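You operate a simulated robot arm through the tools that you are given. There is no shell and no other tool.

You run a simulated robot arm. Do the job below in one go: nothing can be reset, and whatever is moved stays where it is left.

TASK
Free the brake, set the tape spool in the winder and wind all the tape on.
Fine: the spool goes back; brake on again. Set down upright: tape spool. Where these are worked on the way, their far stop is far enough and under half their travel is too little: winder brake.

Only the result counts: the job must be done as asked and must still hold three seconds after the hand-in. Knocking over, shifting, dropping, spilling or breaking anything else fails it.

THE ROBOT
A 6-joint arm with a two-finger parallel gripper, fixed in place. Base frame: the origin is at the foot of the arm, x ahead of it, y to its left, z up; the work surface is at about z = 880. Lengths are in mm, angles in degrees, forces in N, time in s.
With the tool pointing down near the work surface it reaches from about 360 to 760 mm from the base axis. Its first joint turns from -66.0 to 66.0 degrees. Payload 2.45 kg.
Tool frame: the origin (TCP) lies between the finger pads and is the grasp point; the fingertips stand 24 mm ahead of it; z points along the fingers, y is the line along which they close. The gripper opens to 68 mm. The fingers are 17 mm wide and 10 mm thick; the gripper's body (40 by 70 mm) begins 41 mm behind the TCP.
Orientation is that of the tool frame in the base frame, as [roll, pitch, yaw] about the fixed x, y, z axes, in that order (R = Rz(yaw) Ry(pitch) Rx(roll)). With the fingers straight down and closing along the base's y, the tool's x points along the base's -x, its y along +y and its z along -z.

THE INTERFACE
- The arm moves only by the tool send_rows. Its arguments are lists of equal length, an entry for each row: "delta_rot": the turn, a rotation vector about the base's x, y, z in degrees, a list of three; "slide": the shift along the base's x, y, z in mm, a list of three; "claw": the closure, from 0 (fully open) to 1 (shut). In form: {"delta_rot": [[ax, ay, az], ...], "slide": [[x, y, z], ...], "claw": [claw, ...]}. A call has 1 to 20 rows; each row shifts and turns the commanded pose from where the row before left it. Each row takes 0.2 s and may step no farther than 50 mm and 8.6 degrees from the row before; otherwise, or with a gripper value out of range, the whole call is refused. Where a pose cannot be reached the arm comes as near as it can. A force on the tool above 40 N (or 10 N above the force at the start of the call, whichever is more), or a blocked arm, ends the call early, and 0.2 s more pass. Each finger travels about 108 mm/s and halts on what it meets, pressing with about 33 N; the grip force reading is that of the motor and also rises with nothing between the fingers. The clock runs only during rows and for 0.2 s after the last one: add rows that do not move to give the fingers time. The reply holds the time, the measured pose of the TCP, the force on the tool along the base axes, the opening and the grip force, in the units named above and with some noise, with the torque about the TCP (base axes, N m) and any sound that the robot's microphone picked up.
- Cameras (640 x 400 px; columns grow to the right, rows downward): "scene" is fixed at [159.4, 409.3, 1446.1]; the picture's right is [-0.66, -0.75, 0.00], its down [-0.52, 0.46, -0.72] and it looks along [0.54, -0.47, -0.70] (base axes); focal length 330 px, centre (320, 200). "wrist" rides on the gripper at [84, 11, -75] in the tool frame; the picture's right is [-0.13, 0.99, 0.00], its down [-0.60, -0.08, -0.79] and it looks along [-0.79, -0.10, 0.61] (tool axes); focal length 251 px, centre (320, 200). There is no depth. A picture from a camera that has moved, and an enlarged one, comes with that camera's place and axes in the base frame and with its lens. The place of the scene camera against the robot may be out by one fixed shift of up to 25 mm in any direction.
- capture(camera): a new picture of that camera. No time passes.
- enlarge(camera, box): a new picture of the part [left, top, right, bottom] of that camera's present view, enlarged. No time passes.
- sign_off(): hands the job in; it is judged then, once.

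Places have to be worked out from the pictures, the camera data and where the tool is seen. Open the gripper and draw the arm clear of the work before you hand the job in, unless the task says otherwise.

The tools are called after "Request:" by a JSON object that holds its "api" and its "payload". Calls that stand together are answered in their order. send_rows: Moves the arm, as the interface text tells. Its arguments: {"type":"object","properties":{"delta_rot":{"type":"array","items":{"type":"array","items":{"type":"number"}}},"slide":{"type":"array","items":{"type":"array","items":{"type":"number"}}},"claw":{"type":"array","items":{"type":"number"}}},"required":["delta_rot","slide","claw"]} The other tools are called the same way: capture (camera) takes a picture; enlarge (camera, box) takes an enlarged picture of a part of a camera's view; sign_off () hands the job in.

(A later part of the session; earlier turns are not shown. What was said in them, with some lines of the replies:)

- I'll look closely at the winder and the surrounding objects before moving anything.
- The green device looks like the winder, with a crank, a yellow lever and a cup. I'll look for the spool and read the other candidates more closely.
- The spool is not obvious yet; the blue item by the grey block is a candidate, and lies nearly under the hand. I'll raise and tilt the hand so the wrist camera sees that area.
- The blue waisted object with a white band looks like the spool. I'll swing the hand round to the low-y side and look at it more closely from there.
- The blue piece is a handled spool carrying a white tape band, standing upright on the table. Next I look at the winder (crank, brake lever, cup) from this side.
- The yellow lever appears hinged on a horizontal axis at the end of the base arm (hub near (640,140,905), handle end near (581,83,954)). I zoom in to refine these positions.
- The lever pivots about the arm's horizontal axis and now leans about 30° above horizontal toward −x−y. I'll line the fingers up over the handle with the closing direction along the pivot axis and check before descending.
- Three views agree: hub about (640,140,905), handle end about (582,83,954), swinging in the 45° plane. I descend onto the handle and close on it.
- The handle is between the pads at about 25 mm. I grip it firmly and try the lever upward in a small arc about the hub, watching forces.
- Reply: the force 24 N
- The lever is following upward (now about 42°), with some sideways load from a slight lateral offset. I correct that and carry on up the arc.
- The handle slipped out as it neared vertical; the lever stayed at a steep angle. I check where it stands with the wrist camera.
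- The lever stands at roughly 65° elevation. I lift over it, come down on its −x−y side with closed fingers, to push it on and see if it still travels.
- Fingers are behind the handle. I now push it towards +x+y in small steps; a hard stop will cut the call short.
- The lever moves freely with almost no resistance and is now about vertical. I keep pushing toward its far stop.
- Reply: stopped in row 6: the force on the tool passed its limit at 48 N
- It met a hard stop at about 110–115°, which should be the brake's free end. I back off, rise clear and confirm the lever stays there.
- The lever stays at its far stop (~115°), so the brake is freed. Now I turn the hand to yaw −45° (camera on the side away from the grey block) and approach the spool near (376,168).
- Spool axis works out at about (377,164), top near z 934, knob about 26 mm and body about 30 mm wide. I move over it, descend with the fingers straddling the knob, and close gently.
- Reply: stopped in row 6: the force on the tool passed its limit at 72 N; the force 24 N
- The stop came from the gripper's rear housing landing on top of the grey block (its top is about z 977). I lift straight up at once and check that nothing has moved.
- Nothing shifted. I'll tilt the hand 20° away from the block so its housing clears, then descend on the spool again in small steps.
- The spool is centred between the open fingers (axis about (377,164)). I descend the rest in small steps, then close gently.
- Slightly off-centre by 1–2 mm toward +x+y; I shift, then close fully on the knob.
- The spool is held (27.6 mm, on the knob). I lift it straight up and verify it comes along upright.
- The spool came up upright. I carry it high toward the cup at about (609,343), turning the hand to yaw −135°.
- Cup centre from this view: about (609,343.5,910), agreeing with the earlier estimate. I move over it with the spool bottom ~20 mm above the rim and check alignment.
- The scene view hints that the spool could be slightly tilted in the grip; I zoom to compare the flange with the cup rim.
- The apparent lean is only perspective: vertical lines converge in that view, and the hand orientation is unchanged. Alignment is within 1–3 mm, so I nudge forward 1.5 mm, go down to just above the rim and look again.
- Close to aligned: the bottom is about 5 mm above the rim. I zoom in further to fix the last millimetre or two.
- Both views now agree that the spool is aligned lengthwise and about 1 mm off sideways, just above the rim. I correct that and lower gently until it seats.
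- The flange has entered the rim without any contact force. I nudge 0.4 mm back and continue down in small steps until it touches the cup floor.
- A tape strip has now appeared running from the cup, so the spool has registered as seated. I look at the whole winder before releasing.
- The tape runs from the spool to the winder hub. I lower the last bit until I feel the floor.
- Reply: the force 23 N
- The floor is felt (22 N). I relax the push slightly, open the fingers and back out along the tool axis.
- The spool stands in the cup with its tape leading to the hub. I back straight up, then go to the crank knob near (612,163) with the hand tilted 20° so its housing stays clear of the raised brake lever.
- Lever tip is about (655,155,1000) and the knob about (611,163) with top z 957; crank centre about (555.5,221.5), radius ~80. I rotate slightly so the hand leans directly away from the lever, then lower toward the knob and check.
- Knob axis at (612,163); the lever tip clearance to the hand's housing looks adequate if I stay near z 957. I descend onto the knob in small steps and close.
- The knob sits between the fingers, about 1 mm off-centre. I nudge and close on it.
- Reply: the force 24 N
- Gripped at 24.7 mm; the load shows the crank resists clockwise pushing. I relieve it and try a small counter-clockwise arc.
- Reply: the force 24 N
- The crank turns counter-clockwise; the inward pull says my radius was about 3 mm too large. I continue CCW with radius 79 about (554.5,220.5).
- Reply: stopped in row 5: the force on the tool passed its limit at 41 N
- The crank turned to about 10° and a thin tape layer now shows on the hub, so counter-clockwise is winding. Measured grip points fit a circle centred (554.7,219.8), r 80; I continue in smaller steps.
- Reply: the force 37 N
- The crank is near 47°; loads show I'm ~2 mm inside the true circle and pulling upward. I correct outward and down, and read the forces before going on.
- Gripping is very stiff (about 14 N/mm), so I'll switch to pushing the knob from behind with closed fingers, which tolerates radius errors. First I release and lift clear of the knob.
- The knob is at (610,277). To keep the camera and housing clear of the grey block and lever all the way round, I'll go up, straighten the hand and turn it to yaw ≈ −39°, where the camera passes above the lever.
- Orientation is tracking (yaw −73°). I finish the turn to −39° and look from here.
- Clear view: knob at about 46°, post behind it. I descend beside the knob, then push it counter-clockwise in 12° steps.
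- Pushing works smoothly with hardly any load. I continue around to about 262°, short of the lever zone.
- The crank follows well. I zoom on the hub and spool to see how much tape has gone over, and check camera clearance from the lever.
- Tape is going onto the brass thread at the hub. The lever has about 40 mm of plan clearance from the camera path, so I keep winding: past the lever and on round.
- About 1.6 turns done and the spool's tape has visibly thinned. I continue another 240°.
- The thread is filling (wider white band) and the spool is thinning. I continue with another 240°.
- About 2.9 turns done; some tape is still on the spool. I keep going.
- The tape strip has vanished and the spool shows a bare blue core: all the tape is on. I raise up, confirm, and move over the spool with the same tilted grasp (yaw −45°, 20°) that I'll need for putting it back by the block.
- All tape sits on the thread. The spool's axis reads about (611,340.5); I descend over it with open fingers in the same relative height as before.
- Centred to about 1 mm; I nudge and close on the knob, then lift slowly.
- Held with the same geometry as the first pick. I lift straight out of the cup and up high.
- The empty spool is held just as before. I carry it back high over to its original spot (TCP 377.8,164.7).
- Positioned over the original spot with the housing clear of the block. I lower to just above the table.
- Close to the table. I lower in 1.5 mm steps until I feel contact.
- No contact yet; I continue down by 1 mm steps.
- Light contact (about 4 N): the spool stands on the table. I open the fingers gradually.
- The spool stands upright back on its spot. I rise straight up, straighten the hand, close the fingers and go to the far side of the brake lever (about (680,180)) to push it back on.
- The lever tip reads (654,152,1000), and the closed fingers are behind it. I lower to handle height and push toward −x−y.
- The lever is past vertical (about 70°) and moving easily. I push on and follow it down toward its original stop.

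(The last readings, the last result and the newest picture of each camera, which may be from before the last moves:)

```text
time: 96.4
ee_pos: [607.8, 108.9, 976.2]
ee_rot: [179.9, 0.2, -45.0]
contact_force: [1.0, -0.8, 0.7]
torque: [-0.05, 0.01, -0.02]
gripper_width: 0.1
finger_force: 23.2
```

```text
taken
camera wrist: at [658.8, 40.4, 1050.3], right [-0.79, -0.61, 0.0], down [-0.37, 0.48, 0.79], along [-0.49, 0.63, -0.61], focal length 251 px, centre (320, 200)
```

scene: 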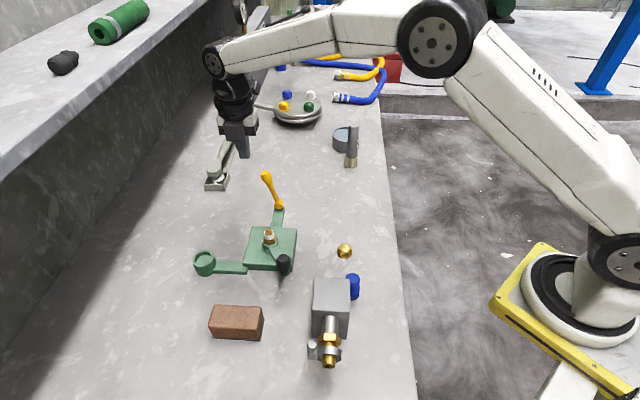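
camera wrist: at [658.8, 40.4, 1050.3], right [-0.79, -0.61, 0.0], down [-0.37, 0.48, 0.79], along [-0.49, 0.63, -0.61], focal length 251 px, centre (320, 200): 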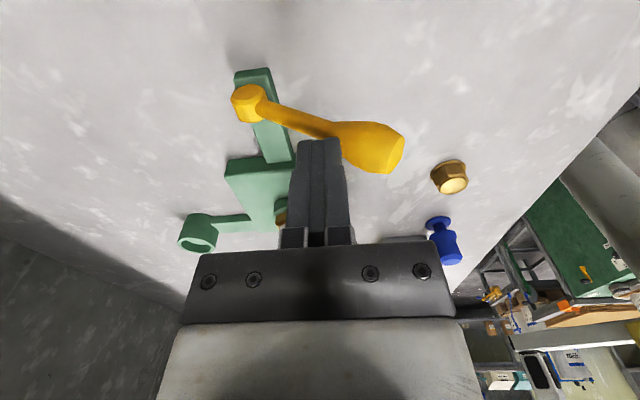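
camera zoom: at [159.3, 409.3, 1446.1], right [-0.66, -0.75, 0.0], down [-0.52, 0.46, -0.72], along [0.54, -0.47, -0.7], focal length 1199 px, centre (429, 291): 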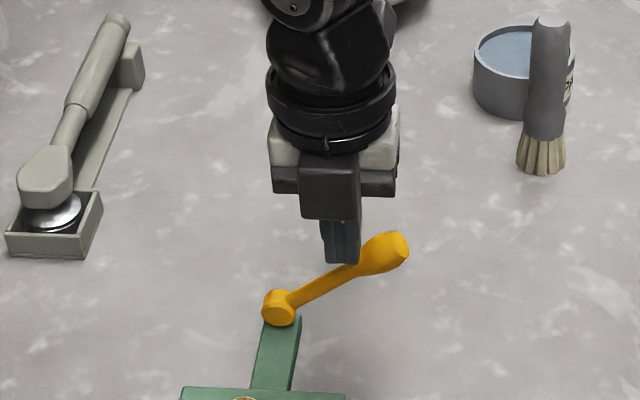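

Nearly back (a few degrees short of the original). I press on in small steps until the stop is felt.

Request:
{"api": "send_rows", "payload": {"delta_rot": [[0, 0, 0], [0, 0, 0], [0, 0, 0], [0, 0, 0], [0, 0, 0], [0, 0, 0]], "slide": [[-1.5, -1.5, -2.5], [-1.2, -1.2, -2.5], [-1, -1, -2], [-1, -1, -2], [-0.8, -0.8, -2], [-0.5, -0.5, -2]], "claw": [1, 1, 1, 1, 1, 1]}}

Request:
{"api": "enlarge", "payload": {"camera": "scene", "box": [220, 120, 360, 230]}}

```text
time: 97.6
ee_pos: [607.8, 105.7, 971.7]
ee_rot: [-179.2, -0.2, -44.9]
contact_force: [-1.1, 2.8, 5.7]
torque: [0.05, 0.08, -0.03]
gripper_width: 0.0
finger_force: 23.2
stopped in row 5: the force on the tool passed its limit at 43 N (the readings are from after the stop); the commanded pose is now the measured one
```

```text
3.64 times, centred on (290, 175) of scene
camera zoom: at [159.2, 409.4, 1446.1], right [-0.66, -0.75, 0.0], down [-0.52, 0.46, -0.72], along [0.54, -0.47, -0.7], focal length 1199 px, centre (429, 291)
```

zoom: 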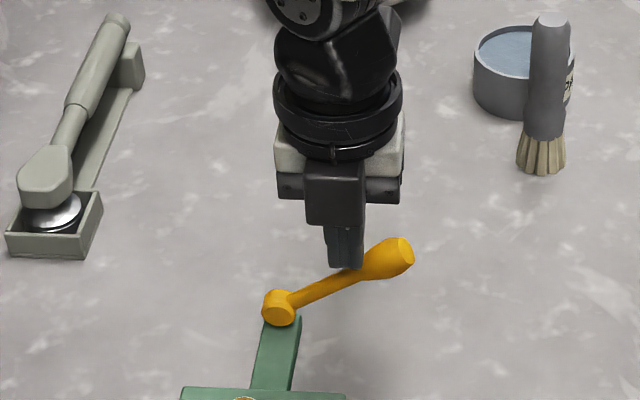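

A firm stop at 43 N: the brake is back at its end. I lift clear and compare with the opening picture.

Request:
{"api": "send_rows", "payload": {"delta_rot": [[0, 0, 0], [0, 0, 0], [0, 0, 0], [0, 0, 0]], "slide": [[1, 1, 10], [0, 0, 40], [0, 0, 45], [0, 0, 45]], "claw": [1, 1, 0.5, 0]}}

Request:
{"api": "enlarge", "payload": {"camera": "scene", "box": [255, 170, 325, 230]}}

Request:
{"api": "capture", "payload": {"camera": "scene"}}

Request:
{"api": "enlarge", "payload": {"camera": "scene", "box": [190, 240, 390, 380]}}

```text
time: 98.6
ee_pos: [607.0, 106.1, 1111.4]
ee_rot: [-179.4, 0.0, -44.9]
contact_force: [-0.7, 0.5, -0.3]
torque: [-0.03, 0.0, 0.01]
gripper_width: 67.8
finger_force: 0.1
```

```text
6.67 times, centred on (290, 200) of scene
camera zoom: at [159.3, 409.3, 1446.1], right [-0.66, -0.75, 0.0], down [-0.52, 0.46, -0.72], along [0.54, -0.47, -0.7], focal length 2198 px, centre (520, 200)
```

zoom: 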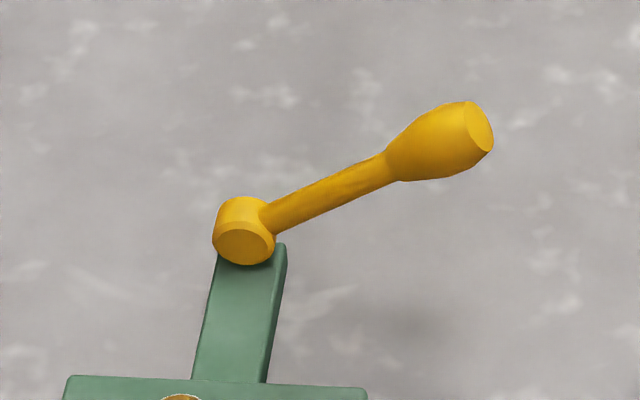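

```text
taken
```

scene: 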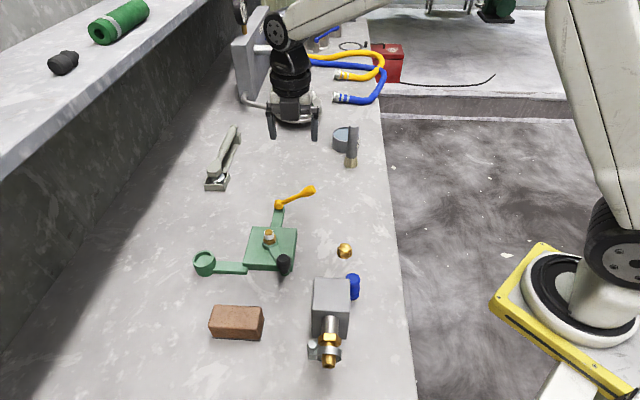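

```text
2.86 times, centred on (290, 310) of scene
camera zoom: at [159.3, 409.3, 1446.1], right [-0.66, -0.75, 0.0], down [-0.52, 0.46, -0.72], along [0.54, -0.47, -0.7], focal length 942 px, centre (406, -114)
```

zoom: 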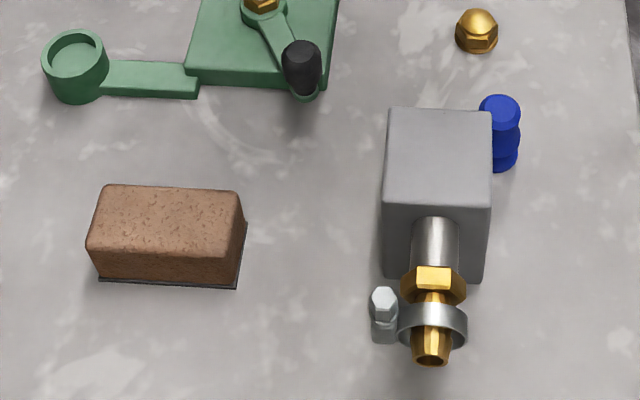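

The brake lever matches its starting picture exactly, and the spool stands upright on its spot, within about 3 mm. I draw the arm well clear and take a last look before handing in.

Request:
{"api": "send_rows", "payload": {"delta_rot": [[0, 0, 0], [0, 0, 0], [0, 0, 0], [0, 0, 0], [0, 0, 0], [0, 0, 0], [0, 0, 0]], "slide": [[0, 0, 40], [-30, -25, 20], [-30, -25, 0], [-30, -25, 0], [-30, -25, 0], [-30, -25, 0], [0, 0, 0]], "claw": [0, 0, 0, 0, 0, 0, 0]}}

Request:
{"api": "capture", "payload": {"camera": "scene"}}

Request:
{"api": "enlarge", "payload": {"camera": "scene", "box": [180, 170, 380, 300]}}

Request:
{"api": "capture", "payload": {"camera": "wrist"}}

```text
time: 100.2
ee_pos: [459.7, -19.4, 1170.9]
ee_rot: [-179.5, -0.1, -44.8]
contact_force: [0.0, -0.7, 0.1]
torque: [-0.02, -0.01, 0.01]
gripper_width: 68.0
finger_force: 0.0
```

```text
taken
```

scene: 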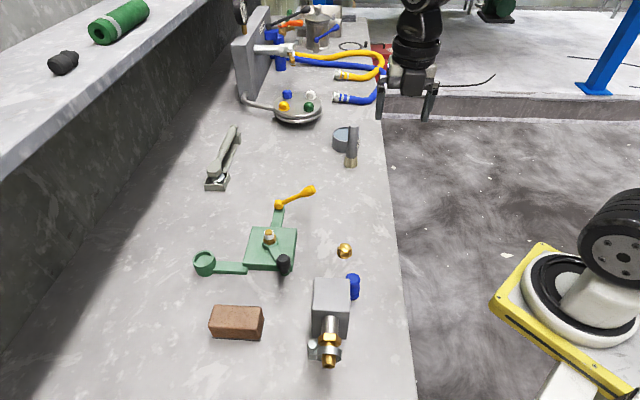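

```text
3.08 times, centred on (280, 235) of scene
camera zoom: at [159.3, 409.3, 1446.1], right [-0.66, -0.75, 0.0], down [-0.52, 0.46, -0.72], along [0.54, -0.47, -0.7], focal length 1014 px, centre (443, 92)
```

zoom: 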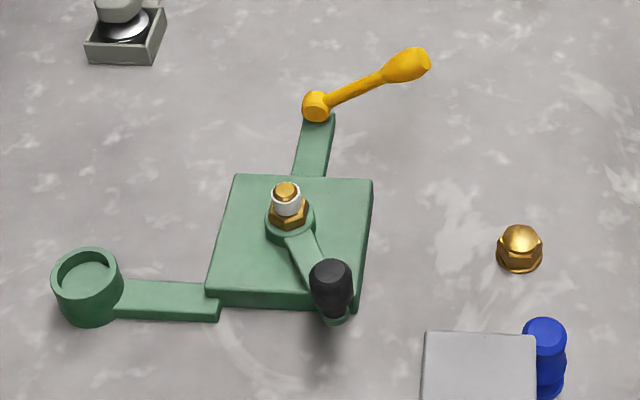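

```text
taken
camera wrist: at [508.4, -85.8, 1245.9], right [-0.79, -0.61, -0.01], down [-0.38, 0.48, 0.79], along [-0.48, 0.63, -0.61], focal length 251 px, centre (320, 200)
```

wrist: 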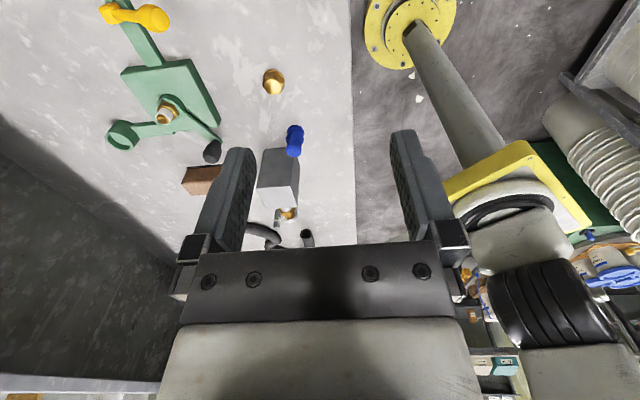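

The tape is all wound onto the hub thread and the empty spool stands upright on its original spot. The brake lever is back at its starting stop, everything else is where it was, and the arm is clear with the gripper open. I hand the job in.

Request:
{"api": "sign_off", "payload": {}}

```text
The job is handed in.
```

I did the whole job and handed it in:

- **Brake freed:** I pushed the yellow lever over until it hit its far stop.
- **Tape wound:** I seated the spool in the winder's cup and turned the crank counter-clockwise about 3.5 turns. By then the tape strip was gone and the spool core was bare. All the tape is on the hub thread.
- **Spool returned:** It stands upright within about 3 mm of where it started.
- **Brake on again:** I pushed the lever back until it hit its stop, and it matches its starting position in the picture.

While first reaching for the spool, the back of the gripper came down on top of the grey block with about 72 N. I lifted off at once, and before-and-after pictures show no movement of the block or anything around it.

The arm is clear of the work with the gripper open. The hand-in reply gave no verdict.
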